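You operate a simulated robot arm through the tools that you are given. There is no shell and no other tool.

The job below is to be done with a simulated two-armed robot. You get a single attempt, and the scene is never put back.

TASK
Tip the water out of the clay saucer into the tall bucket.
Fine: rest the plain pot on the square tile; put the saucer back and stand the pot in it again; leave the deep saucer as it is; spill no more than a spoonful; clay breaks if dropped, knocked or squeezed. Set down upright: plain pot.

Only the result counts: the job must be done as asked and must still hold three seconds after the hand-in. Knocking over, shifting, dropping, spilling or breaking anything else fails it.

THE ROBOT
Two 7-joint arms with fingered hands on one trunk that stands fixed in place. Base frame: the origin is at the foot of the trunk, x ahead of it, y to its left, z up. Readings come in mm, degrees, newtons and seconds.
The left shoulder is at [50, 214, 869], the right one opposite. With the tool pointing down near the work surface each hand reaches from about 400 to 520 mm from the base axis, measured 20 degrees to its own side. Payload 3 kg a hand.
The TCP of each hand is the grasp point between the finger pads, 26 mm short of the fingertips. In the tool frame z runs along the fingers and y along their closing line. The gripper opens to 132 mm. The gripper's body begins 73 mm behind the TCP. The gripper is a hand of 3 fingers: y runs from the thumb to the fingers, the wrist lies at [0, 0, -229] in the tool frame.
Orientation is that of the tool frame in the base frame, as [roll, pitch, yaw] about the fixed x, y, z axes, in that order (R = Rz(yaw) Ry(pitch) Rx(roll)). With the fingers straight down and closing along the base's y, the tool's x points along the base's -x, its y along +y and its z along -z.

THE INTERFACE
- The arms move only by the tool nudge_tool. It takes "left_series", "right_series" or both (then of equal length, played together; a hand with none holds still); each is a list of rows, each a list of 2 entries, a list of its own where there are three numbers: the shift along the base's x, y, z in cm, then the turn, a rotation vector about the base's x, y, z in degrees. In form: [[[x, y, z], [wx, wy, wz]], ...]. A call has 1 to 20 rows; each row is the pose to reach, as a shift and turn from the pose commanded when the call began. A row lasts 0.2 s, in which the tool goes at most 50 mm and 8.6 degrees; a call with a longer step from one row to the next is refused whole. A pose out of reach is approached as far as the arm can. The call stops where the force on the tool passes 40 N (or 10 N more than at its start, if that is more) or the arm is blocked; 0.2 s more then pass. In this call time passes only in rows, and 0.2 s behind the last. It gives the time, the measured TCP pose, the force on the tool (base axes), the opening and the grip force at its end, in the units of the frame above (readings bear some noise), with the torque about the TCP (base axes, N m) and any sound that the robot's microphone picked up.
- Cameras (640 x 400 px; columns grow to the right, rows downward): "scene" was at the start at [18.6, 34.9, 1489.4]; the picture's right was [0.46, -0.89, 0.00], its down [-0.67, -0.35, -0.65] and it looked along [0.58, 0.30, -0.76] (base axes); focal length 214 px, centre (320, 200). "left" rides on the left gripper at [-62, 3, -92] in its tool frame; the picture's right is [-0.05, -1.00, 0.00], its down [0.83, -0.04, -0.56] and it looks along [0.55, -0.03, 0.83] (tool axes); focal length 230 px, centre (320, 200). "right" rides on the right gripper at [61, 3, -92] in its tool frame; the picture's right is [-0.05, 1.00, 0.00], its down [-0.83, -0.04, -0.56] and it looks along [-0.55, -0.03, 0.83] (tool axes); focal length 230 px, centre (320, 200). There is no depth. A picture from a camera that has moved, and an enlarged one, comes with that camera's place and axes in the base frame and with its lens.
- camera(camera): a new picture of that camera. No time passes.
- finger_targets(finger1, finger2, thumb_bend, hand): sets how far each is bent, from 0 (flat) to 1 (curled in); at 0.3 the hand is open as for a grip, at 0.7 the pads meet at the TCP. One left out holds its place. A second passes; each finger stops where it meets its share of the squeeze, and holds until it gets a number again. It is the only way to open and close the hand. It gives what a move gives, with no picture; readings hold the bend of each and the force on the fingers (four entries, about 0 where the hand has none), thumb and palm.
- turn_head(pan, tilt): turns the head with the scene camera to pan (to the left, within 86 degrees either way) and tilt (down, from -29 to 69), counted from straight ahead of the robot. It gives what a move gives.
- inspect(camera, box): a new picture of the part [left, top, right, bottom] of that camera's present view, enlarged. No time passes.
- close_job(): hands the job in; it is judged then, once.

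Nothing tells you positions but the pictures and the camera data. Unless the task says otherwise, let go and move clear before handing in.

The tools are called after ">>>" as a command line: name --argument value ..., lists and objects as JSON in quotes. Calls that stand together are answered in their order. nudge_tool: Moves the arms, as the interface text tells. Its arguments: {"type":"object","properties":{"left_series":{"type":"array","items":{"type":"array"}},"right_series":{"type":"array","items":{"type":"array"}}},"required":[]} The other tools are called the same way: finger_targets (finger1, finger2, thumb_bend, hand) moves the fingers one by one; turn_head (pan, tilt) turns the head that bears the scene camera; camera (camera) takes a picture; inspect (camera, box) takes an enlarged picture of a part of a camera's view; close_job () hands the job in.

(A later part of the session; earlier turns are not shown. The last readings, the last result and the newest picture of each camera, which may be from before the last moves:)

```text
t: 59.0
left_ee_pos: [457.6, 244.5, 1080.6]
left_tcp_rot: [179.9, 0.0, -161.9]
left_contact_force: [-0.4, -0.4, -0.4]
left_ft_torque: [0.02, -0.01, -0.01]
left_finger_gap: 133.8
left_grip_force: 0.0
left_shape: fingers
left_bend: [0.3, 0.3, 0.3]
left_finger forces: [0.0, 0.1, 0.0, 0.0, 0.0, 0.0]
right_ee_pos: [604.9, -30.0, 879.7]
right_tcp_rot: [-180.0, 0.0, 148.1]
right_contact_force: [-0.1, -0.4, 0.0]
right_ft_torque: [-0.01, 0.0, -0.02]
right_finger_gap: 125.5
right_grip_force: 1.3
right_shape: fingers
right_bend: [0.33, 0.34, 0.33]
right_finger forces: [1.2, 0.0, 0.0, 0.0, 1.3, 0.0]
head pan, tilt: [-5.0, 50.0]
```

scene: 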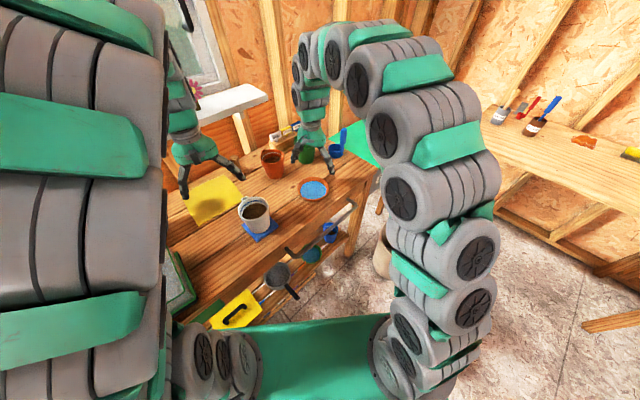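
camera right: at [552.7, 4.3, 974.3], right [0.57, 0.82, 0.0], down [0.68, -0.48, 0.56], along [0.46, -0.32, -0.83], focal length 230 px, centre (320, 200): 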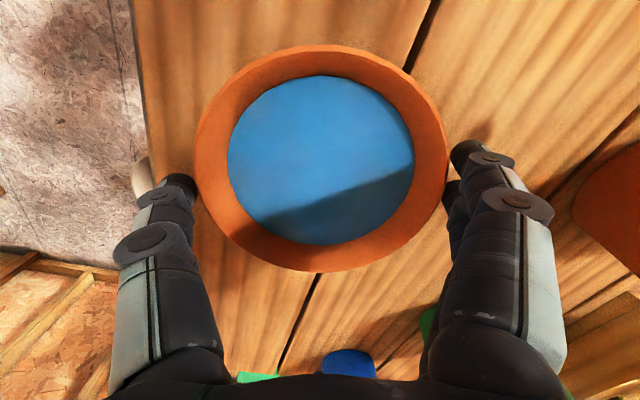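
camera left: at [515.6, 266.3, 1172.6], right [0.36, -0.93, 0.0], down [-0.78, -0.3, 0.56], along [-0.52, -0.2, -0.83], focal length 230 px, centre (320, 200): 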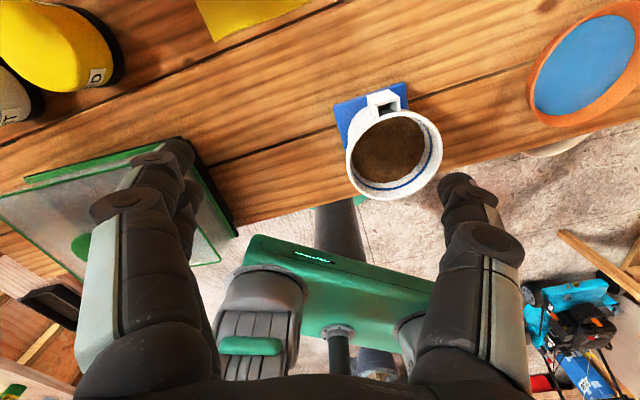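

Light contact on finger 1 and the thumb (about 1.2 N each). I'll bring finger 2 in and tighten evenly.

>>> finger_targets --hand "right" --finger1 0.34 --finger2 0.37 --thumb_bend 0.35

>>> finger_targets --hand "right" --finger1 0.37 --finger2 0.39 --thumb_bend 0.38

>>> inspect --camera "scene" --box '[280, 150, 350, 210]'

>>> camera --camera "right"

```text
t: 60.0
left_ee_pos: [457.2, 245.6, 1079.9]
left_tcp_rot: [180.0, 0.1, -161.9]
left_contact_force: [-0.5, -0.7, -0.1]
left_ft_torque: [0.01, 0.02, 0.0]
left_finger_gap: 134.1
left_grip_force: 0.0
left_shape: fingers
left_bend: [0.3, 0.3, 0.3]
left_finger forces: [0.0, 0.0, 0.1, 0.0, 0.1, 0.1]
right_ee_pos: [605.5, -31.1, 880.3]
right_tcp_rot: [-180.0, 0.0, 148.1]
right_contact_force: [0.6, 0.4, 1.4]
right_ft_torque: [-0.04, 0.0, -0.01]
right_finger_gap: 125.1
right_grip_force: 2.7
right_shape: fingers
right_bend: [0.33, 0.35, 0.34]
right_finger forces: [1.1, 1.4, 0.1, 0.0, 2.3, 0.0]
head pan, tilt: [-5.0, 50.0]
```

```text
t: 61.0
left_ee_pos: [456.2, 245.2, 1079.5]
left_tcp_rot: [-179.9, 0.1, -162.0]
left_contact_force: [0.0, -0.3, 0.5]
left_ft_torque: [-0.02, 0.03, 0.01]
left_finger_gap: 134.2
left_grip_force: 0.1
left_shape: fingers
left_bend: [0.3, 0.3, 0.3]
left_finger forces: [0.0, 0.0, 0.0, 0.1, 0.0, 0.1]
right_ee_pos: [606.2, -32.0, 878.4]
right_tcp_rot: [180.0, 0.0, 148.1]
right_contact_force: [0.2, -0.9, 0.9]
right_ft_torque: [-0.08, 0.03, 0.0]
right_finger_gap: 123.0
right_grip_force: 6.9
right_shape: fingers
right_bend: [0.34, 0.36, 0.36]
right_finger forces: [3.3, 3.0, 0.0, 0.0, 6.8, 0.0]
head pan, tilt: [-5.0, 50.0]
```

```text
6.67 times, centred on (315, 180) of scene
camera zoom: at [26.2, -7.2, 1488.4], right [-0.09, -1.0, 0.0], down [-0.76, 0.07, -0.64], along [0.64, -0.06, -0.77], focal length 1430 px, centre (353, 333)
```

zoom: 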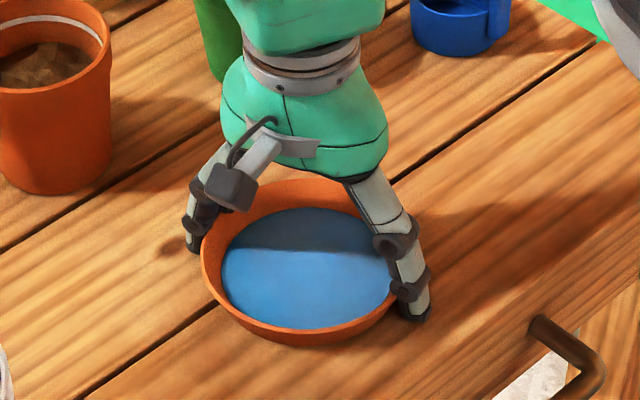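

```text
taken
camera right: at [554.6, 3.2, 971.3], right [0.57, 0.82, 0.0], down [0.68, -0.48, 0.56], along [0.46, -0.32, -0.83], focal length 230 px, centre (320, 200)
```

right: 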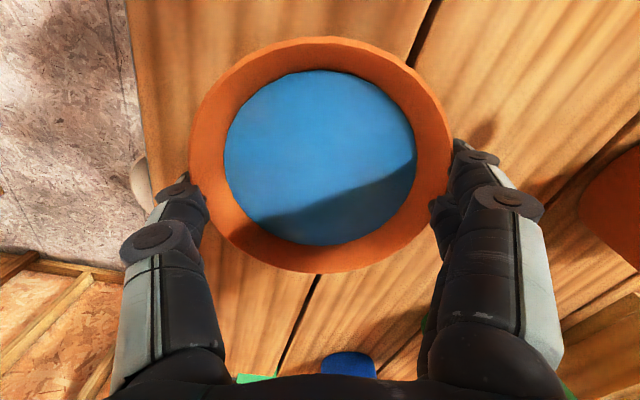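

The grip is even (about 3.3 and 3.0 N against 6.8 N) and nearly horizontal. I'll tighten moderately and try a tiny lift.

>>> finger_targets --hand "right" --finger1 0.42 --finger2 0.44 --thumb_bend 0.43

>>> nudge_tool --right_series '[[[0, 0, 0.1], [0, 0, 0]], [[0, 0, 0.2], [0, 0, 0]], [[0, 0, 0.35], [0, 0, 0]], [[0, 0, 0.5], [0, 0, 0]], [[0, 0, 0.7], [0, 0, 0]]]'

>>> inspect --camera "scene" --box '[280, 150, 350, 210]'

>>> camera --camera "right"

```text
t: 62.0
left_ee_pos: [457.1, 244.4, 1080.0]
left_tcp_rot: [-180.0, 0.0, -161.9]
left_contact_force: [0.8, 1.4, 0.6]
left_ft_torque: [0.0, -0.02, -0.03]
left_finger_gap: 134.0
left_grip_force: 0.0
left_shape: fingers
left_bend: [0.3, 0.3, 0.3]
left_finger forces: [0.1, 0.1, 0.1, 0.1, 0.0, 0.0]
right_ee_pos: [605.7, -30.9, 878.5]
right_tcp_rot: [180.0, 0.0, 148.1]
right_contact_force: [-0.4, 0.0, 3.0]
right_ft_torque: [-0.15, 0.13, -0.01]
right_finger_gap: 121.7
right_grip_force: 14.2
right_shape: fingers
right_bend: [0.35, 0.38, 0.38]
right_finger forces: [7.3, 7.0, 0.1, 0.0, 14.3, 0.1]
head pan, tilt: [-5.0, 50.0]
```

```text
t: 63.2
left_ee_pos: [457.7, 244.6, 1079.5]
left_tcp_rot: [-179.9, -0.1, -161.9]
left_contact_force: [-0.6, -0.2, 0.0]
left_ft_torque: [0.01, -0.02, 0.01]
left_finger_gap: 134.1
left_grip_force: 0.0
left_shape: fingers
left_bend: [0.3, 0.3, 0.3]
left_finger forces: [0.0, 0.1, 0.0, 0.0, 0.0, 0.0]
right_ee_pos: [605.4, -30.7, 886.6]
right_tcp_rot: [-180.0, 0.0, 148.1]
right_contact_force: [0.2, 0.0, -1.2]
right_ft_torque: [0.03, 0.02, 0.03]
right_finger_gap: 121.5
right_grip_force: 14.2
right_shape: fingers
right_bend: [0.35, 0.38, 0.38]
right_finger forces: [7.3, 7.0, 0.0, 0.0, 13.8, 0.1]
head pan, tilt: [-5.0, 50.0]
```

```text
6.67 times, centred on (315, 180) of scene
camera zoom: at [26.2, -7.2, 1488.4], right [-0.09, -1.0, 0.0], down [-0.76, 0.07, -0.64], along [0.64, -0.06, -0.77], focal length 1430 px, centre (353, 333)
```

zoom: 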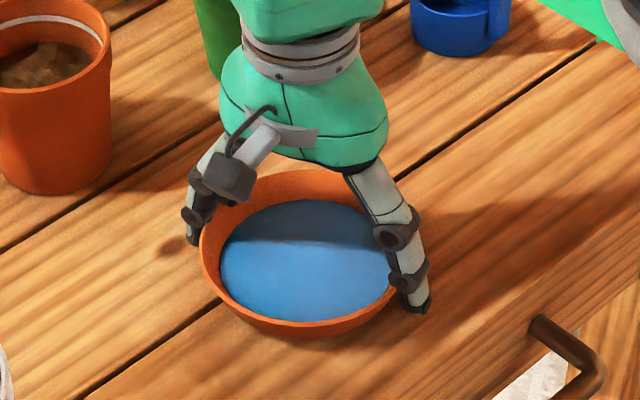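

```text
taken
camera right: at [554.8, 3.4, 978.3], right [0.57, 0.82, 0.0], down [0.68, -0.48, 0.56], along [0.46, -0.32, -0.83], focal length 230 px, centre (320, 200)
```

right: 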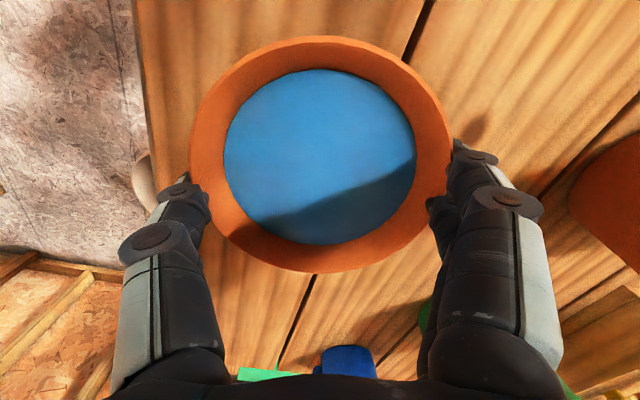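

The saucer lifts with its water level and the grip steady. I'll raise it gently to clear the bench.

>>> nudge_tool --right_series '[[[0, 0, 0.2], [0, 0, 0]], [[0, 0, 0.5], [0, 0, 0]], [[0, 0, 1.0], [0, 0, 0]], [[0, 0, 1.6], [0, 0, 0]], [[0, 0, 2.3], [0, 0, 0]], [[0, 0, 3.1], [0, 0, 0]], [[0, 0, 3.9], [0, 0, 0]], [[0, 0, 4.7], [0, 0, 0]], [[0, 0, 5.5], [0, 0, 0]], [[0, 0, 6.3], [0, 0, 0]], [[0, 0, 7.0], [0, 0, 0]], [[0, 0, 7.6], [0, 0, 0]], [[0, 0, 8.1], [0, 0, 0]], [[0, 0, 8.4], [0, 0, 0]], [[0, 0, 8.6], [0, 0, 0]]]'

>>> camera --camera "right"

>>> inspect --camera "scene" --box '[270, 130, 360, 210]'

```text
t: 66.4
left_ee_pos: [457.8, 245.5, 1079.2]
left_tcp_rot: [180.0, 0.0, -162.0]
left_contact_force: [0.4, 0.2, 0.5]
left_ft_torque: [0.05, -0.03, -0.01]
left_finger_gap: 133.9
left_grip_force: 0.0
left_shape: fingers
left_bend: [0.3, 0.3, 0.3]
left_finger forces: [0.0, 0.0, 0.0, 0.0, 0.0, 0.0]
right_ee_pos: [604.6, -31.6, 972.5]
right_tcp_rot: [180.0, 0.1, 148.1]
right_contact_force: [0.0, 0.5, -1.2]
right_ft_torque: [-0.02, 0.0, -0.01]
right_finger_gap: 121.6
right_grip_force: 13.9
right_shape: fingers
right_bend: [0.35, 0.38, 0.38]
right_finger forces: [7.4, 6.9, 0.0, 0.0, 13.8, 0.0]
head pan, tilt: [-5.0, 50.0]
```

```text
taken
camera right: at [554.4, 3.0, 1064.7], right [0.57, 0.82, 0.0], down [0.68, -0.48, 0.55], along [0.45, -0.32, -0.83], focal length 230 px, centre (320, 200)
```

right: 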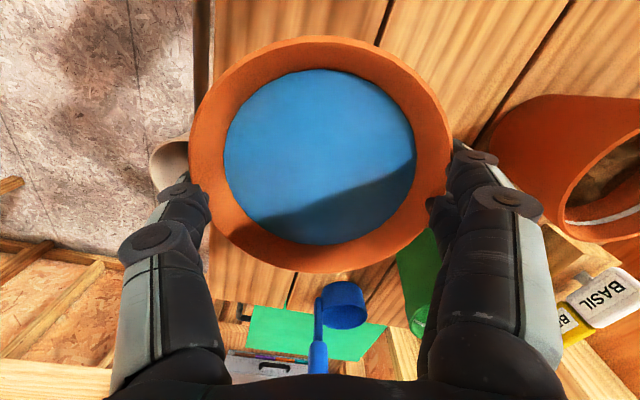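

```text
5.00 times, centred on (315, 170) of scene
camera zoom: at [26.2, -7.2, 1488.4], right [-0.09, -1.0, 0.0], down [-0.76, 0.07, -0.64], along [0.64, -0.06, -0.77], focal length 1072 px, centre (345, 350)
```

zoom: 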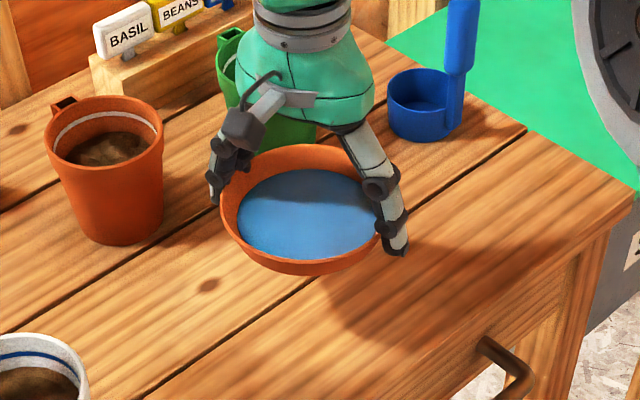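

The saucer is level and well clear. I'll carry it slowly toward the bucket with gentle ramps, in two legs.

>>> nudge_tool --right_series '[[[0, -0.3, 0], [0, 0, 0]], [[0.04, -0.9, 0], [0, 0, 0]], [[0.07, -1.8, 0], [0, 0, 0]], [[0.12, -3.0, 0], [0, 0, 0]], [[0.18, -4.5, 0], [0, 0, 0]], [[0.25, -6.2, 0], [0, 0, 0]], [[0.32, -8.0, 0], [0, 0, 0]], [[0.39, -9.8, 0], [0, 0, 0]], [[0.46, -11.6, 0], [0, 0, 0]], [[0.54, -13.4, 0], [0, 0, 0]], [[0.61, -15.2, 0], [0, 0, 0]], [[0.68, -17.0, 0], [0, 0, 0]], [[0.75, -18.8, 0], [0, 0, 0]], [[0.82, -20.6, 0], [0, 0, 0]], [[0.89, -22.3, 0], [0, 0, 0]], [[0.95, -23.8, 0], [0, 0, 0]], [[1.0, -25.0, 0], [0, 0, 0]], [[1.04, -25.9, 0], [0, 0, 0]], [[1.06, -26.5, 0], [0, 0, 0]], [[1.1, -26.8, 0], [0, 0, 0]]]'

>>> camera --camera "right"

>>> camera --camera "scene"

```text
t: 70.6
left_ee_pos: [457.1, 244.5, 1080.4]
left_tcp_rot: [-180.0, -0.1, -161.9]
left_contact_force: [0.0, 0.4, -0.8]
left_ft_torque: [-0.03, 0.03, 0.01]
left_finger_gap: 133.8
left_grip_force: 0.0
left_shape: fingers
left_bend: [0.3, 0.3, 0.3]
left_finger forces: [0.0, 0.1, 0.0, 0.0, 0.0, 0.1]
right_ee_pos: [616.9, -298.8, 972.4]
right_tcp_rot: [-179.9, 0.1, 148.0]
right_contact_force: [0.0, -0.5, -2.2]
right_ft_torque: [0.0, -0.01, 0.01]
right_finger_gap: 121.5
right_grip_force: 13.8
right_shape: fingers
right_bend: [0.35, 0.38, 0.38]
right_finger forces: [7.3, 7.0, 0.0, 0.0, 13.8, 0.0]
head pan, tilt: [-5.0, 50.0]
```

```text
taken
camera right: at [565.8, -264.8, 1064.6], right [0.57, 0.82, 0.0], down [0.68, -0.48, 0.56], along [0.46, -0.32, -0.83], focal length 230 px, centre (320, 200)
```

right: 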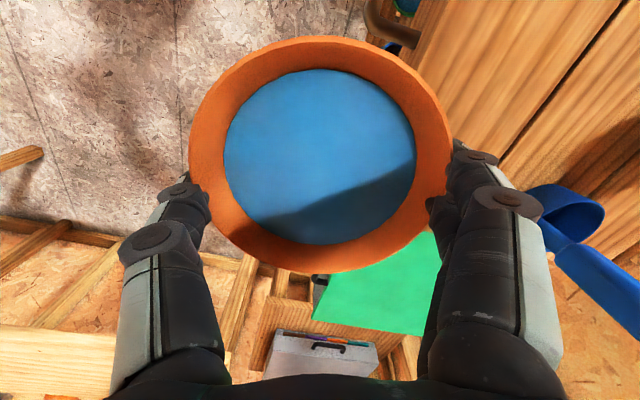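

```text
taken
```

scene: 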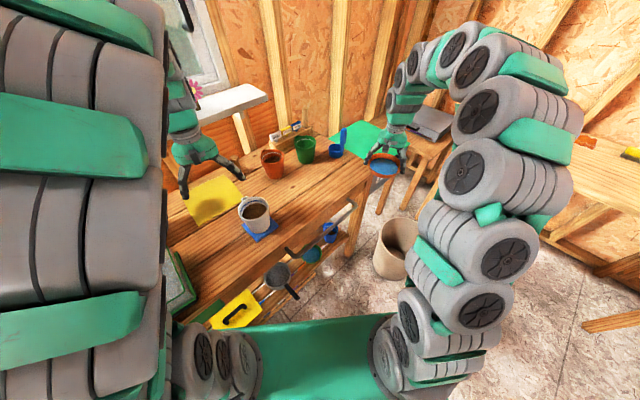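

The water is level and the grip unchanged. Second leg toward the bucket.

>>> nudge_tool --right_series '[[[0, -0.3, 0], [0, 0, 0]], [[0.04, -0.9, 0], [0, 0, 0]], [[0.07, -1.8, 0], [0, 0, 0]], [[0.12, -3.0, 0], [0, 0, 0]], [[0.18, -4.5, 0], [0, 0, 0]], [[0.25, -6.2, 0], [0, 0, 0]], [[0.32, -8.0, 0], [0, 0, 0]], [[0.39, -9.8, 0], [0, 0, 0]], [[0.46, -11.6, 0], [0, 0, 0]], [[0.54, -13.4, 0], [0, 0, 0]], [[0.61, -15.2, 0], [0, 0, 0]], [[0.68, -17.0, 0], [0, 0, 0]], [[0.75, -18.8, 0], [0, 0, 0]], [[0.82, -20.6, 0], [0, 0, 0]], [[0.89, -22.4, 0], [0, 0, 0]], [[0.95, -24.1, 0], [0, 0, 0]], [[1.0, -25.6, 0], [0, 0, 0]], [[1.04, -26.8, 0], [0, 0, 0]], [[1.06, -27.6, 0], [0, 0, 0]], [[1.1, -27.9, 0], [0, 0, 0]]]'

>>> camera --camera "right"

```text
t: 74.8
left_ee_pos: [456.2, 245.4, 1079.9]
left_tcp_rot: [180.0, 0.1, -161.9]
left_contact_force: [0.1, 0.2, -1.5]
left_ft_torque: [0.02, 0.07, 0.0]
left_finger_gap: 134.2
left_grip_force: 0.1
left_shape: fingers
left_bend: [0.3, 0.3, 0.3]
left_finger forces: [0.0, 0.1, 0.1, 0.0, 0.0, 0.1]
right_ee_pos: [627.3, -578.0, 971.8]
right_tcp_rot: [-180.0, -0.1, 148.0]
right_contact_force: [-0.2, 1.0, -1.4]
right_ft_torque: [0.0, 0.0, -0.03]
right_finger_gap: 121.3
right_grip_force: 13.7
right_shape: fingers
right_bend: [0.35, 0.38, 0.38]
right_finger forces: [7.2, 6.8, 0.1, 0.1, 13.5, 0.0]
head pan, tilt: [-5.0, 50.0]
```

```text
taken
camera right: at [577.0, -543.8, 1064.7], right [0.57, 0.82, 0.0], down [0.68, -0.48, 0.55], along [0.46, -0.32, -0.83], focal length 230 px, centre (320, 200)
```

right: 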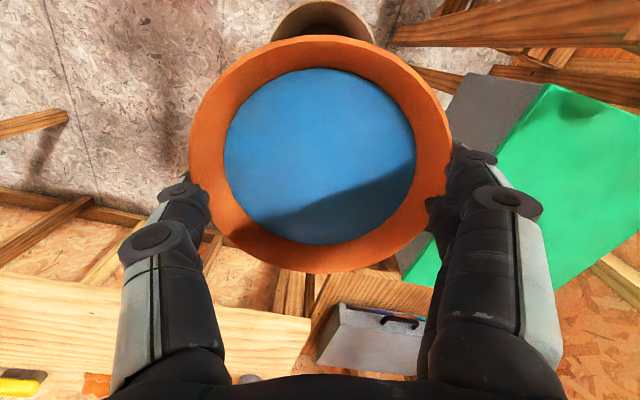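

I'm over the bucket now. I'll descend gently to pouring height.

>>> nudge_tool --right_series '[[[0, 0, -0.3], [0, 0, 0]], [[0, 0, -0.9], [0, 0, 0]], [[0, 0, -1.9], [0, 0, 0]], [[0, 0, -3.3], [0, 0, 0]], [[0, 0, -5.0], [0, 0, 0]], [[0, 0, -6.9], [0, 0, 0]], [[0, 0, -8.9], [0, 0, 0]], [[0, 0, -10.9], [0, 0, 0]], [[0, 0, -12.9], [0, 0, 0]], [[0, 0, -14.9], [0, 0, 0]], [[0, 0, -16.9], [0, 0, 0]], [[0, 0, -18.9], [0, 0, 0]], [[0, 0, -20.9], [0, 0, 0]], [[0, 0, -22.9], [0, 0, 0]], [[0, 0, -24.8], [0, 0, 0]], [[0, 0, -26.5], [0, 0, 0]], [[0, 0, -27.9], [0, 0, 0]], [[0, 0, -28.9], [0, 0, 0]], [[0, 0, -29.5], [0, 0, 0]], [[0, 0, -29.8], [0, 0, 0]]]'

>>> nudge_tool --right_series '[[[0, 0, -0.3], [0, 0, 0]], [[0, 0, -0.9], [0, 0, 0]], [[0, 0, -1.9], [0, 0, 0]], [[0, 0, -3.2], [0, 0, 0]], [[0, 0, -4.7], [0, 0, 0]], [[0, 0, -6.2], [0, 0, 0]], [[0, 0, -7.5], [0, 0, 0]], [[0, 0, -8.6], [0, 0, 0]], [[0, 0, -9.3], [0, 0, 0]], [[0, 0, -9.7], [0, 0, 0]]]'

>>> inspect --camera "scene" --box '[340, 180, 500, 290]'

>>> camera --camera "right"

```text
t: 79.0
left_ee_pos: [456.0, 245.1, 1079.4]
left_tcp_rot: [-180.0, 0.0, -161.9]
left_contact_force: [0.4, -0.2, 0.4]
left_ft_torque: [-0.02, 0.01, 0.02]
left_finger_gap: 133.9
left_grip_force: 0.0
left_shape: fingers
left_bend: [0.3, 0.3, 0.3]
left_finger forces: [0.1, 0.0, 0.0, 0.1, 0.1, 0.0]
right_ee_pos: [626.6, -578.5, 674.3]
right_tcp_rot: [180.0, -0.1, 148.1]
right_contact_force: [-0.1, 0.2, -1.2]
right_ft_torque: [0.01, 0.02, 0.02]
right_finger_gap: 121.6
right_grip_force: 13.5
right_shape: fingers
right_bend: [0.35, 0.38, 0.38]
right_finger forces: [7.2, 6.8, 0.0, 0.1, 13.5, 0.0]
head pan, tilt: [-5.0, 50.0]
```

```text
t: 81.2
left_ee_pos: [457.5, 243.7, 1079.7]
left_tcp_rot: [180.0, 0.0, -161.9]
left_contact_force: [0.3, -0.1, 0.5]
left_ft_torque: [-0.01, -0.01, -0.02]
left_finger_gap: 134.0
left_grip_force: 0.1
left_shape: fingers
left_bend: [0.3, 0.3, 0.3]
left_finger forces: [0.0, 0.1, 0.0, 0.0, 0.0, 0.1]
right_ee_pos: [626.7, -577.4, 576.4]
right_tcp_rot: [-180.0, 0.0, 148.1]
right_contact_force: [-0.5, -1.1, -1.6]
right_ft_torque: [-0.03, 0.03, -0.02]
right_finger_gap: 121.4
right_grip_force: 13.5
right_shape: fingers
right_bend: [0.35, 0.38, 0.38]
right_finger forces: [7.2, 6.9, 0.0, 0.1, 13.4, 0.1]
head pan, tilt: [-5.0, 50.0]
```

```text
3.64 times, centred on (420, 235) of scene
camera zoom: at [26.2, -7.2, 1488.4], right [-0.09, -1.0, 0.0], down [-0.76, 0.07, -0.64], along [0.64, -0.06, -0.77], focal length 780 px, centre (-44, 73)
```

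zoom: 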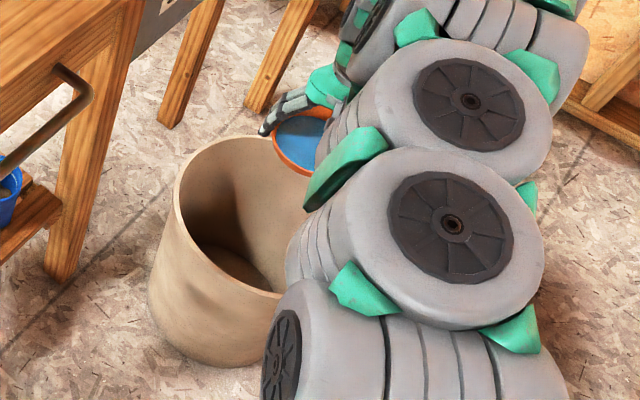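

```text
taken
camera right: at [576.6, -543.1, 669.4], right [0.57, 0.82, 0.0], down [0.68, -0.48, 0.55], along [0.45, -0.32, -0.83], focal length 230 px, centre (320, 200)
```

right: 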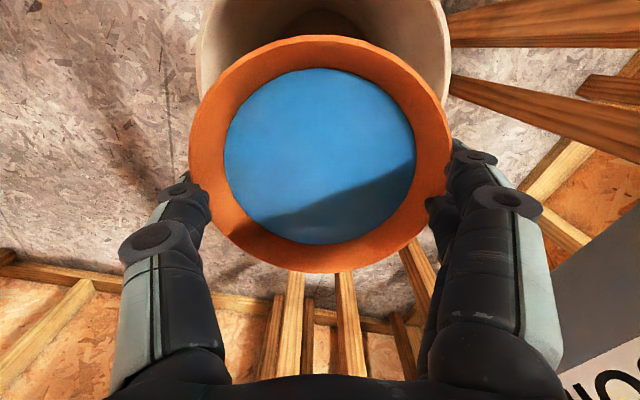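

The saucer is level over the bucket opening. I'll now tip it smoothly, as rehearsed.

>>> nudge_tool --right_series '[[[0, 0, 0], [-1.06, -1.7, 0]], [[0, 0, 0], [-2.64, -4.24, 0]], [[0, 0, 0], [-4.76, -7.64, 0]], [[0, 0, 0], [-7.4, -11.89, 0]], [[0, 0, 0], [-10.04, -16.13, 0]], [[0, 0, 0], [-12.68, -20.38, 0]], [[0, 0, 0], [-15.85, -25.47, 0]], [[0, 0, 0], [-19.02, -30.56, 0]], [[0, 0, 0], [-22.19, -35.66, 0]], [[0, 0, 0], [-25.36, -40.75, 0]], [[0, 0, 0], [-28.53, -45.85, 0]], [[0, 0, 0], [-31.7, -50.94, 0]], [[0, 0, 0], [-34.87, -56.03, 0]], [[0, 0, 0], [-38.04, -61.13, 0]], [[0, 0, 0], [-41.22, -66.22, 0]], [[0, 0, 0], [-44.39, -71.32, 0]], [[0, 0, 0], [-47.03, -75.56, 0]], [[0, 0, 0], [-49.14, -78.96, 0]], [[0, 0, 0], [-50.73, -81.5, 0]], [[0, 0, 0], [-51.8, -83.2, 0]]]'

>>> camera --camera "right"

>>> inspect --camera "scene" --box '[340, 180, 500, 290]'

```text
t: 85.4
left_ee_pos: [456.4, 244.9, 1079.8]
left_tcp_rot: [-180.0, 0.0, -161.9]
left_contact_force: [0.2, 1.2, 0.6]
left_ft_torque: [0.02, 0.0, -0.03]
left_finger_gap: 134.2
left_grip_force: 0.0
left_shape: fingers
left_bend: [0.3, 0.3, 0.3]
left_finger forces: [0.1, 0.0, 0.1, 0.0, 0.0, 0.1]
right_ee_pos: [627.1, -578.2, 576.3]
right_tcp_rot: [0.4, 81.9, -31.5]
right_contact_force: [0.8, -0.9, -0.4]
right_ft_torque: [0.0, 0.04, 0.0]
right_finger_gap: 120.9
right_grip_force: 13.4
right_shape: fingers
right_bend: [0.36, 0.38, 0.38]
right_finger forces: [6.8, 6.6, 0.0, 0.1, 12.9, 0.1]
head pan, tilt: [-5.0, 50.0]
```

```text
taken
camera right: at [558.9, -532.1, 503.1], right [0.52, 0.85, 0.05], down [-0.59, 0.31, 0.74], along [0.62, -0.42, 0.67], focal length 230 px, centre (320, 200)
```

right: 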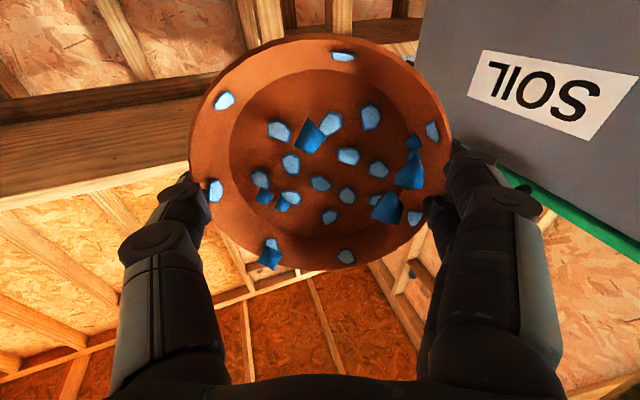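

```text
3.64 times, centred on (420, 235) of scene
camera zoom: at [26.3, -7.2, 1488.4], right [-0.09, -1.0, 0.0], down [-0.76, 0.07, -0.64], along [0.64, -0.06, -0.77], focal length 780 px, centre (-44, 73)
```

zoom: 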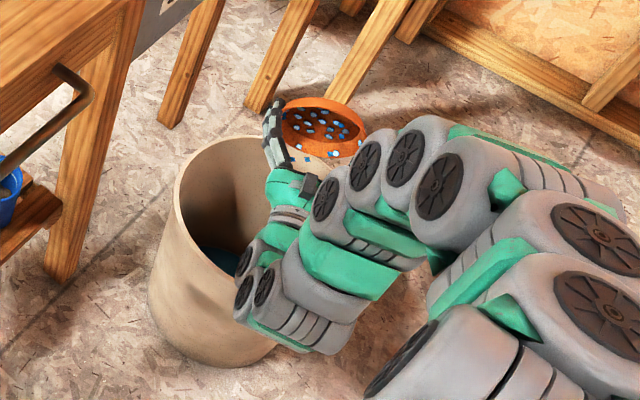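

The water has run into the bucket, with some drops still clinging to the saucer. I'll hold a few seconds and look again.

>>> nudge_tool --right_series '[[[0, 0, 0], [0, 0, 0]], [[0, 0, 0], [0, 0, 0]], [[0, 0, 0], [0, 0, 0]], [[0, 0, 0], [0, 0, 0]], [[0, 0, 0], [0, 0, 0]], [[0, 0, 0], [0, 0, 0]], [[0, 0, 0], [0, 0, 0]], [[0, 0, 0], [0, 0, 0]], [[0, 0, 0], [0, 0, 0]], [[0, 0, 0], [0, 0, 0]]]'

>>> camera --camera "right"

>>> inspect --camera "scene" --box '[370, 190, 470, 260]'

```text
t: 87.6
left_ee_pos: [457.7, 243.3, 1079.5]
left_tcp_rot: [180.0, 0.0, -161.9]
left_contact_force: [-0.1, 0.1, -0.1]
left_ft_torque: [-0.01, -0.01, 0.0]
left_finger_gap: 134.1
left_grip_force: 0.0
left_shape: fingers
left_bend: [0.3, 0.3, 0.3]
left_finger forces: [0.0, 0.0, 0.0, 0.0, 0.1, 0.1]
right_ee_pos: [627.8, -578.5, 577.8]
right_tcp_rot: [0.1, 82.0, -31.8]
right_contact_force: [0.4, 0.3, -1.5]
right_ft_torque: [0.01, -0.02, -0.04]
right_finger_gap: 120.9
right_grip_force: 13.3
right_shape: fingers
right_bend: [0.36, 0.38, 0.38]
right_finger forces: [6.8, 6.5, 0.0, 0.0, 12.9, 0.0]
head pan, tilt: [-5.0, 50.0]
```

```text
taken
camera right: at [558.6, -532.5, 503.3], right [0.52, 0.85, 0.05], down [-0.59, 0.31, 0.75], along [0.62, -0.42, 0.66], focal length 230 px, centre (320, 200)
```

right: 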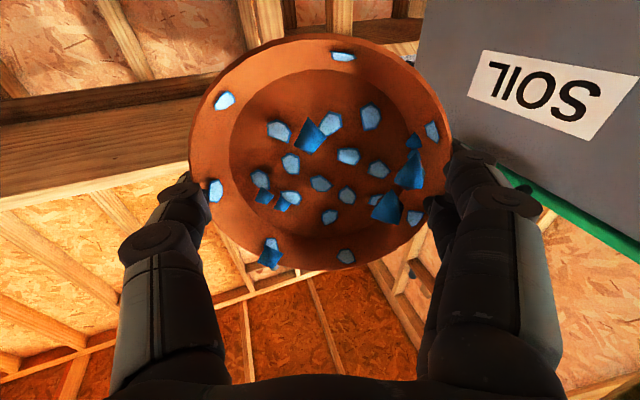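

```text
5.71 times, centred on (420, 225) of scene
camera zoom: at [26.2, -7.2, 1488.4], right [-0.09, -1.0, 0.0], down [-0.76, 0.07, -0.64], along [0.64, -0.06, -0.77], focal length 1226 px, centre (-251, 57)
```

zoom: 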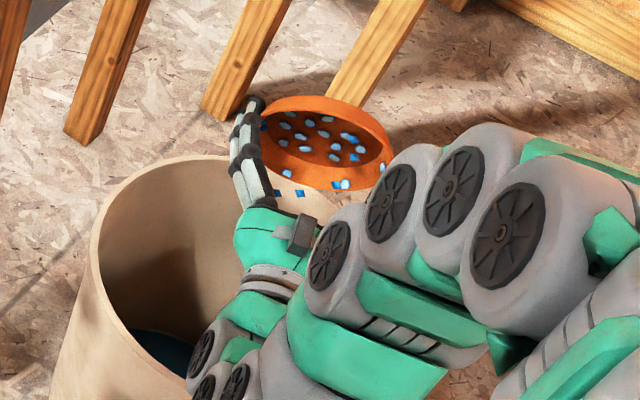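

The remaining drops cling without moving. I'll rise a bit (so the wrist clears the bucket rim), draw slightly inward, and tip further past vertical so they fall into the bucket.

>>> nudge_tool --right_series '[[[-0.4, 0.25, 1.2], [0, 0, 0]], [[-0.9, 0.55, 2.8], [0, 0, 0]], [[-1.5, 0.9, 4.6], [0, 0, 0]], [[-2.1, 1.3, 6.4], [0, 0, 0]], [[-2.7, 1.7, 8.2], [0, 0, 0]], [[-3.2, 2.0, 9.6], [0, 0, 0]], [[-3.4, 2.1, 10], [0, 0, 0]], [[-3.4, 2.1, 10], [-2.64, -4.24, 0]], [[-3.4, 2.1, 10], [-5.28, -8.49, 0]], [[-3.4, 2.1, 10], [-7.93, -12.74, 0]], [[-3.4, 2.1, 10], [-10.57, -16.98, 0]], [[-3.4, 2.1, 10], [-13.2, -21.2, 0]], [[-3.4, 2.1, 10], [-15.85, -25.47, 0]], [[-3.4, 2.1, 10], [-18.5, -29.7, 0]]]'

>>> camera --camera "right"

>>> inspect --camera "scene" --box '[340, 180, 500, 290]'

```text
t: 90.6
left_ee_pos: [456.9, 243.8, 1079.9]
left_tcp_rot: [180.0, 0.0, -161.9]
left_contact_force: [0.3, 0.4, -0.3]
left_ft_torque: [-0.02, 0.01, 0.01]
left_finger_gap: 133.9
left_grip_force: 0.1
left_shape: fingers
left_bend: [0.3, 0.3, 0.3]
left_finger forces: [0.0, 0.1, 0.0, 0.0, 0.0, 0.0]
right_ee_pos: [593.9, -557.7, 677.2]
right_tcp_rot: [0.2, 79.5, -31.8]
right_contact_force: [-0.2, 0.2, -1.3]
right_ft_torque: [0.01, 0.04, 0.02]
right_finger_gap: 120.2
right_grip_force: 13.0
right_shape: fingers
right_bend: [0.36, 0.38, 0.38]
right_finger forces: [6.8, 6.6, 0.0, 0.0, 12.7, 0.0]
right hand out of reach, approached as far as the arm can: row 9, 10, 11, 12, 13, 14
head pan, tilt: [-5.0, 50.0]
```

```text
taken
camera right: at [527.8, -513.4, 600.3], right [0.52, 0.85, 0.05], down [-0.61, 0.33, 0.72], along [0.59, -0.4, 0.7], focal length 230 px, centre (320, 200)
```

right: 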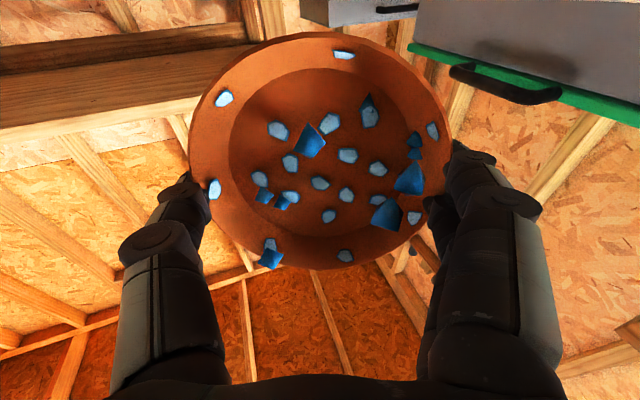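

```text
3.64 times, centred on (420, 235) of scene
camera zoom: at [26.2, -7.2, 1488.4], right [-0.09, -1.0, 0.0], down [-0.76, 0.07, -0.64], along [0.64, -0.06, -0.77], focal length 780 px, centre (-44, 73)
```

zoom: 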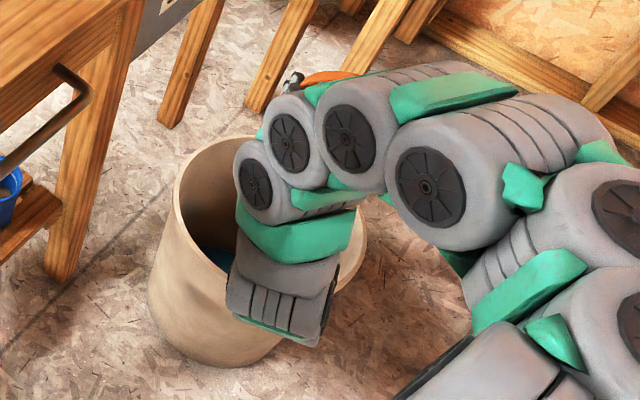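

The arm cannot tip beyond about 100° here, and the drops stay stuck. I'll turn back to the 98° pose and give a mild shake over the bucket to see whether they fall.

>>> nudge_tool --right_series '[[[0, 0, 0], [2.64, 4.24, 0]], [[0, 0, 0], [5.28, 8.49, 0]], [[0, 0, 0], [7.93, 12.74, 0]], [[0, 0, 0], [10.57, 16.98, 0]], [[0, 0, 0], [13.2, 21.2, 0]], [[0, 0, 0], [15.85, 25.47, 0]], [[0, 0, 0], [18.5, 29.7, 0]], [[0, 0, -1], [18.5, 29.7, 0]], [[0, 0, 0.5], [18.5, 29.7, 0]], [[0, 0, -1], [18.5, 29.7, 0]], [[0, 0, 0.5], [18.5, 29.7, 0]], [[0, 0, -1], [18.5, 29.7, 0]], [[0, 0, 0], [18.5, 29.7, 0]], [[0, 0, 0], [18.5, 29.7, 0]]]'

>>> camera --camera "right"

```text
t: 93.6
left_ee_pos: [457.0, 244.6, 1080.0]
left_tcp_rot: [-180.0, 0.1, -161.8]
left_contact_force: [0.3, 0.0, -0.7]
left_ft_torque: [0.01, 0.01, -0.01]
left_finger_gap: 134.0
left_grip_force: 0.1
left_shape: fingers
left_bend: [0.3, 0.3, 0.3]
left_finger forces: [0.0, 0.1, 0.1, 0.1, 0.1, 0.1]
right_ee_pos: [593.3, -557.7, 678.0]
right_tcp_rot: [179.9, 65.4, 148.1]
right_contact_force: [-0.4, 0.1, -2.2]
right_ft_torque: [0.03, 0.02, 0.01]
right_finger_gap: 120.1
right_grip_force: 11.8
right_shape: fingers
right_bend: [0.36, 0.38, 0.38]
right_finger forces: [6.3, 6.2, 0.0, 0.0, 12.2, 0.0]
head pan, tilt: [-5.0, 50.0]
```

```text
taken
camera right: at [502.5, -497.2, 660.0], right [0.55, 0.84, 0.05], down [-0.16, 0.05, 0.99], along [0.82, -0.55, 0.16], focal length 230 px, centre (320, 200)
```

right: 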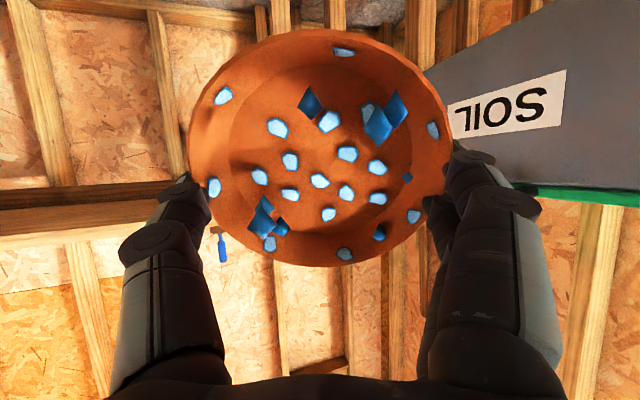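

The bright drops are a fixed clinging film, so the saucer is effectively emptied. The grip has eased a little, so I'll firm it slightly and bring the saucer back level over the bucket.

>>> finger_targets --hand "right" --finger1 0.435 --finger2 0.455 --thumb_bend 0.445

>>> nudge_tool --right_series '[[[0, 0, 0.5], [2.1, 3.4, 0]], [[0, 0, 1], [4.76, 7.64, 0]], [[0, 0, 1.5], [7.4, 11.9, 0]], [[0, 0, 2], [10.0, 16.1, 0]], [[0, 0, 2.5], [12.7, 20.4, 0]], [[0, 0, 3], [15.3, 24.6, 0]], [[0, 0, 3.5], [18.0, 28.9, 0]], [[0, 0, 4], [20.6, 33.1, 0]], [[0, 0, 4.5], [23.2, 37.3, 0]], [[0, 0, 5], [25.9, 41.6, 0]], [[0, 0, 5.5], [28.5, 45.8, 0]], [[0, 0, 6], [31.2, 50.1, 0]], [[0, 0, 6.5], [33.0, 53.2, 0]], [[0, 0, 7], [34.6, 55.5, 0]]]'

>>> camera --camera "right"

```text
t: 94.6
left_ee_pos: [456.8, 245.3, 1079.9]
left_tcp_rot: [-180.0, 0.1, -161.9]
left_contact_force: [0.5, 0.2, -0.1]
left_ft_torque: [-0.01, -0.01, -0.02]
left_finger_gap: 133.9
left_grip_force: 0.0
left_shape: fingers
left_bend: [0.3, 0.3, 0.3]
left_finger forces: [0.1, 0.0, 0.0, 0.0, 0.0, 0.1]
right_ee_pos: [593.9, -557.4, 676.6]
right_tcp_rot: [-179.9, 65.4, 148.0]
right_contact_force: [0.2, 0.1, -0.7]
right_ft_torque: [0.04, 0.04, 0.01]
right_finger_gap: 120.1
right_grip_force: 13.6
right_shape: fingers
right_bend: [0.36, 0.38, 0.38]
right_finger forces: [7.5, 7.1, 0.0, 0.0, 14.0, 0.0]
head pan, tilt: [-5.0, 50.0]
```

```text
t: 97.6
left_ee_pos: [456.5, 244.0, 1080.3]
left_tcp_rot: [-179.9, 0.0, -161.9]
left_contact_force: [-0.3, -0.6, 0.0]
left_ft_torque: [0.01, 0.0, 0.02]
left_finger_gap: 134.0
left_grip_force: 0.0
left_shape: fingers
left_bend: [0.3, 0.3, 0.3]
left_finger forces: [0.1, 0.0, 0.1, 0.0, 0.0, 0.0]
right_ee_pos: [593.7, -556.2, 747.2]
right_tcp_rot: [180.0, -0.2, 148.2]
right_contact_force: [-0.1, 0.2, -1.7]
right_ft_torque: [-0.01, -0.04, -0.03]
right_finger_gap: 118.3
right_grip_force: 13.3
right_shape: fingers
right_bend: [0.37, 0.39, 0.39]
right_finger forces: [6.8, 6.3, 0.0, 0.1, 12.6, 0.0]
head pan, tilt: [-5.0, 50.0]
```

```text
taken
camera right: at [543.1, -522.5, 839.6], right [0.57, 0.82, 0.0], down [0.68, -0.48, 0.55], along [0.45, -0.32, -0.83], focal length 230 px, centre (320, 200)
```

right: 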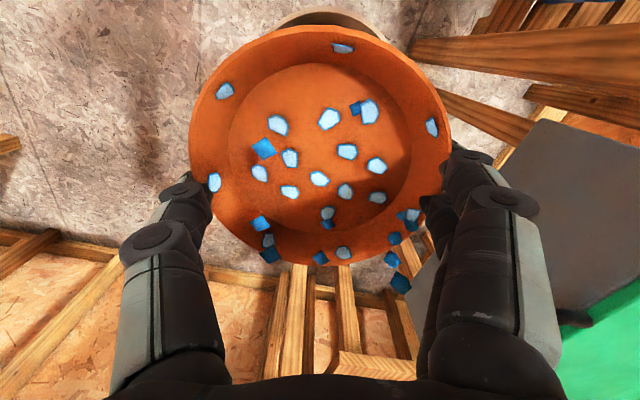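

The saucer is level again with about a 4 mm slip, still firmly held. I'll look closely at the drops before leaving the bucket.

>>> inspect --camera "right" --box '[180, 10, 460, 290]'

>>> inspect --camera "scene" --box '[360, 150, 480, 280]'

```text
1.43 times, centred on (320, 150) of right
camera zoom: at [543.1, -522.5, 839.6], right [0.57, 0.82, 0.0], down [0.68, -0.48, 0.55], along [0.45, -0.32, -0.83], focal length 329 px, centre (320, 271)
```

zoom: 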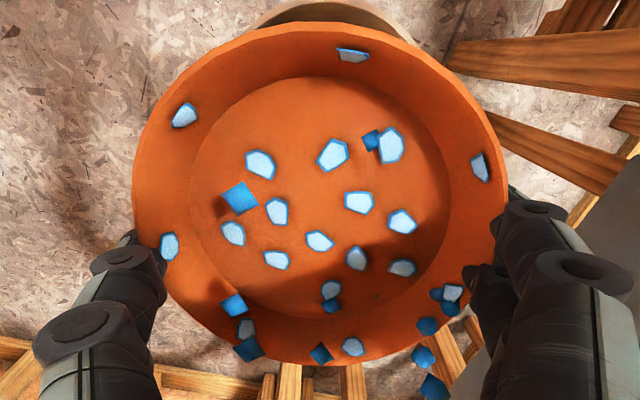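

```text
3.08 times, centred on (420, 215) of scene
camera zoom: at [26.2, -7.2, 1488.4], right [-0.09, -1.0, 0.0], down [-0.76, 0.07, -0.64], along [0.64, -0.06, -0.77], focal length 660 px, centre (12, 154)
```

zoom: 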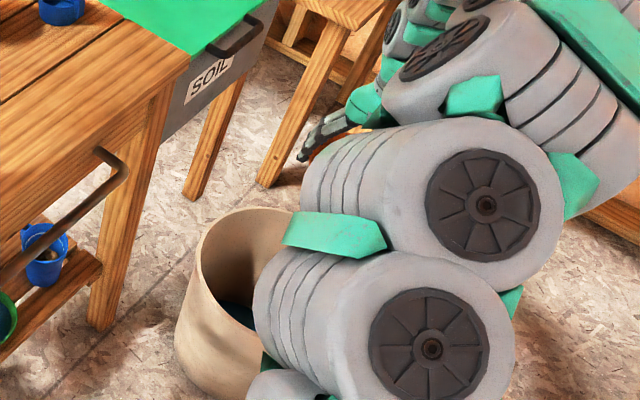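

There are a few dark drops near the far rim; I'll wait a second over the bucket to see whether they move.

>>> nudge_tool --right_series '[[[0, 0, 0], [0, 0, 0]], [[0, 0, 0], [0, 0, 0]], [[0, 0, 0], [0, 0, 0]], [[0, 0, 0], [0, 0, 0]], [[0, 0, 0], [0, 0, 0]], [[0, 0, 0], [0, 0, 0]]]'

>>> inspect --camera "right" --box '[180, 10, 460, 290]'

```text
t: 99.0
left_ee_pos: [456.8, 245.7, 1079.9]
left_tcp_rot: [180.0, 0.0, -161.9]
left_contact_force: [-0.1, -0.2, 0.1]
left_ft_torque: [-0.04, -0.02, -0.01]
left_finger_gap: 133.9
left_grip_force: 0.0
left_shape: fingers
left_bend: [0.3, 0.3, 0.3]
left_finger forces: [0.1, 0.1, 0.0, 0.0, 0.1, 0.0]
right_ee_pos: [592.5, -555.4, 748.8]
right_tcp_rot: [179.9, 0.1, 148.1]
right_contact_force: [-0.3, 0.1, -1.5]
right_ft_torque: [0.02, 0.0, 0.01]
right_finger_gap: 118.7
right_grip_force: 12.6
right_shape: fingers
right_bend: [0.37, 0.39, 0.39]
right_finger forces: [6.9, 6.3, 0.0, 0.0, 12.7, 0.1]
head pan, tilt: [-5.0, 50.0]
```

```text
1.43 times, centred on (320, 150) of right
camera zoom: at [543.2, -522.7, 839.8], right [0.57, 0.82, 0.0], down [0.68, -0.48, 0.56], along [0.46, -0.32, -0.83], focal length 329 px, centre (320, 271)
```

zoom: 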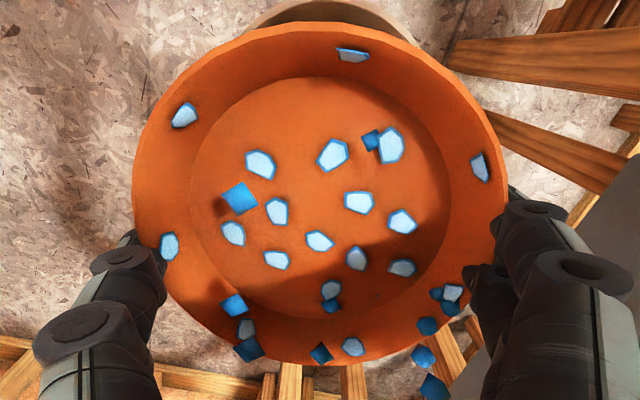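

Nothing moves any more, so it's only a film. I'll carry the saucer back: first straight up.

>>> nudge_tool --right_series '[[[0, 0, 0.5], [0, 0, 0]], [[0, 0, 1.5], [0, 0, 0]], [[0, 0, 3.0], [0, 0, 0]], [[0, 0, 4.8], [0, 0, 0]], [[0, 0, 6.8], [0, 0, 0]], [[0, 0, 8.8], [0, 0, 0]], [[0, 0, 10.8], [0, 0, 0]], [[0, 0, 12.8], [0, 0, 0]], [[0, 0, 14.8], [0, 0, 0]], [[0, 0, 16.8], [0, 0, 0]], [[0, 0, 18.6], [0, 0, 0]], [[0, 0, 20.1], [0, 0, 0]], [[0, 0, 21.1], [0, 0, 0]], [[0, 0, 21.8], [0, 0, 0]], [[0, 0, 22.3], [0, 0, 0]], [[0, 0, 22.5], [0, 0, 0]]]'

>>> inspect --camera "right" --box '[180, 10, 460, 290]'

>>> camera --camera "scene"

```text
t: 102.4
left_ee_pos: [458.0, 244.9, 1079.6]
left_tcp_rot: [180.0, 0.1, -161.8]
left_contact_force: [-0.5, 0.4, 0.2]
left_ft_torque: [0.04, -0.02, 0.03]
left_finger_gap: 134.0
left_grip_force: 0.0
left_shape: fingers
left_bend: [0.3, 0.3, 0.3]
left_finger forces: [0.0, 0.1, 0.0, 0.1, 0.0, 0.0]
right_ee_pos: [592.6, -558.3, 971.8]
right_tcp_rot: [179.9, 0.0, 148.1]
right_contact_force: [0.2, 1.3, -1.6]
right_ft_torque: [0.01, -0.01, -0.03]
right_finger_gap: 118.5
right_grip_force: 12.8
right_shape: fingers
right_bend: [0.37, 0.39, 0.39]
right_finger forces: [6.9, 6.1, 0.1, 0.0, 12.6, 0.0]
head pan, tilt: [-5.0, 50.0]
```

```text
1.43 times, centred on (320, 150) of right
camera zoom: at [542.8, -522.5, 1064.5], right [0.57, 0.82, 0.0], down [0.68, -0.48, 0.55], along [0.45, -0.32, -0.83], focal length 329 px, centre (320, 271)
```

zoom: 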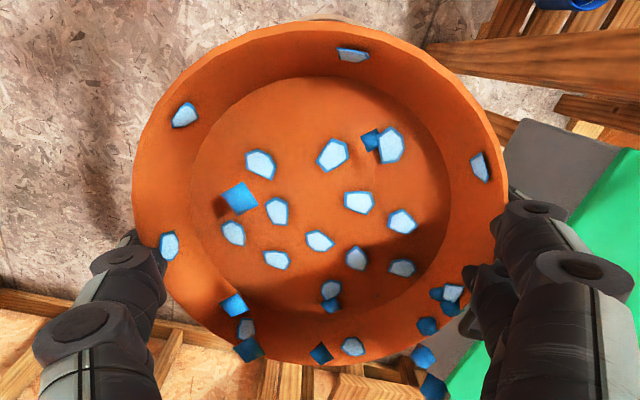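

```text
taken
```

scene: 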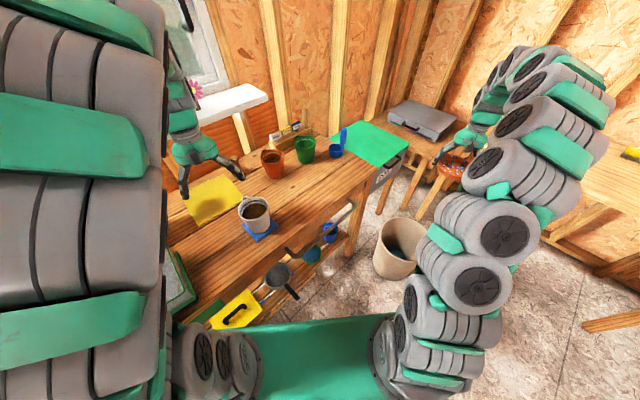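

All drops travel with the saucer, and water lies in the bucket. I'll carry the saucer back in two gentle legs.

>>> nudge_tool --right_series '[[[0, 0.3, 0], [0, 0, 0]], [[0.03, 0.9, 0], [0, 0, 0]], [[0.05, 1.8, 0], [0, 0, 0]], [[0.08, 3.0, 0], [0, 0, 0]], [[0.12, 4.5, 0], [0, 0, 0]], [[0.17, 6.2, 0], [0, 0, 0]], [[0.22, 8.0, 0], [0, 0, 0]], [[0.27, 9.8, 0], [0, 0, 0]], [[0.32, 11.6, 0], [0, 0, 0]], [[0.37, 13.4, 0], [0, 0, 0]], [[0.42, 15.2, 0], [0, 0, 0]], [[0.47, 17.0, 0], [0, 0, 0]], [[0.52, 18.8, 0], [0, 0, 0]], [[0.57, 20.6, 0], [0, 0, 0]], [[0.62, 22.3, 0], [0, 0, 0]], [[0.66, 23.8, 0], [0, 0, 0]], [[0.69, 25.0, 0], [0, 0, 0]], [[0.71, 25.9, 0], [0, 0, 0]], [[0.73, 26.5, 0], [0, 0, 0]], [[0.75, 26.8, 0], [0, 0, 0]]]'

>>> nudge_tool --right_series '[[[0, 0.3, 0], [0, 0, 0]], [[0.03, 0.9, 0], [0, 0, 0]], [[0.05, 1.8, 0], [0, 0, 0]], [[0.08, 3.0, 0], [0, 0, 0]], [[0.12, 4.5, 0], [0, 0, 0]], [[0.17, 6.2, 0], [0, 0, 0]], [[0.22, 8.0, 0], [0, 0, 0]], [[0.27, 9.8, 0], [0, 0, 0]], [[0.32, 11.6, 0], [0, 0, 0]], [[0.37, 13.4, 0], [0, 0, 0]], [[0.42, 15.2, 0], [0, 0, 0]], [[0.47, 17.0, 0], [0, 0, 0]], [[0.52, 18.8, 0], [0, 0, 0]], [[0.57, 20.6, 0], [0, 0, 0]], [[0.61, 22.1, 0], [0, 0, 0]], [[0.64, 23.4, 0], [0, 0, 0]], [[0.67, 24.4, 0], [0, 0, 0]], [[0.69, 25.1, 0], [0, 0, 0]], [[0.7, 25.5, 0], [0, 0, 0]]]'

>>> camera --camera "right"

>>> inspect --camera "scene" --box '[270, 130, 360, 210]'

```text
t: 106.6
left_ee_pos: [456.9, 244.6, 1080.7]
left_tcp_rot: [180.0, -0.1, -162.0]
left_contact_force: [0.0, 0.5, 0.3]
left_ft_torque: [0.01, 0.0, -0.02]
left_finger_gap: 134.2
left_grip_force: 0.1
left_shape: fingers
left_bend: [0.3, 0.3, 0.3]
left_finger forces: [0.0, 0.0, 0.0, 0.1, 0.0, 0.0]
right_ee_pos: [600.5, -288.0, 972.7]
right_tcp_rot: [180.0, 0.1, 148.0]
right_contact_force: [1.1, -0.1, -1.2]
right_ft_torque: [0.01, -0.02, 0.02]
right_finger_gap: 118.6
right_grip_force: 12.4
right_shape: fingers
right_bend: [0.37, 0.39, 0.39]
right_finger forces: [6.8, 6.1, 0.0, 0.0, 12.4, 0.1]
head pan, tilt: [-5.0, 50.0]
```

```text
t: 110.6
left_ee_pos: [457.9, 244.6, 1079.8]
left_tcp_rot: [-179.9, 0.0, -161.9]
left_contact_force: [-0.2, -0.3, -0.8]
left_ft_torque: [0.01, -0.01, 0.02]
left_finger_gap: 133.9
left_grip_force: 0.2
left_shape: fingers
left_bend: [0.3, 0.3, 0.3]
left_finger forces: [0.0, 0.0, 0.0, 0.0, 0.0, 0.1]
right_ee_pos: [607.7, -35.0, 972.2]
right_tcp_rot: [-179.8, 0.0, 148.0]
right_contact_force: [-0.1, 0.3, -1.1]
right_ft_torque: [-0.03, -0.03, 0.04]
right_finger_gap: 118.3
right_grip_force: 12.4
right_shape: fingers
right_bend: [0.37, 0.39, 0.39]
right_finger forces: [6.7, 6.1, 0.0, 0.0, 12.3, 0.1]
head pan, tilt: [-5.0, 50.0]
```

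```text
taken
camera right: at [557.2, 0.0, 1064.6], right [0.57, 0.82, 0.0], down [0.68, -0.48, 0.55], along [0.45, -0.32, -0.83], focal length 230 px, centre (320, 200)
```

right: 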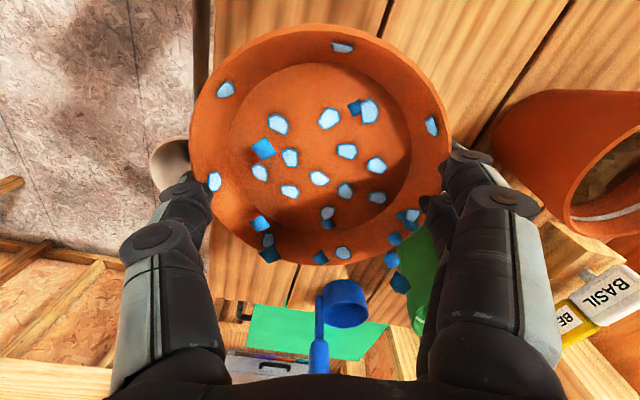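

```text
5.00 times, centred on (315, 170) of scene
camera zoom: at [26.2, -7.2, 1488.4], right [-0.09, -1.0, 0.0], down [-0.76, 0.07, -0.64], along [0.64, -0.06, -0.77], focal length 1072 px, centre (345, 350)
```

zoom: 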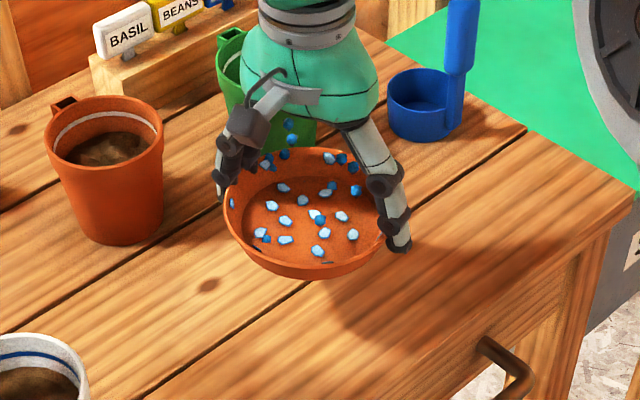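

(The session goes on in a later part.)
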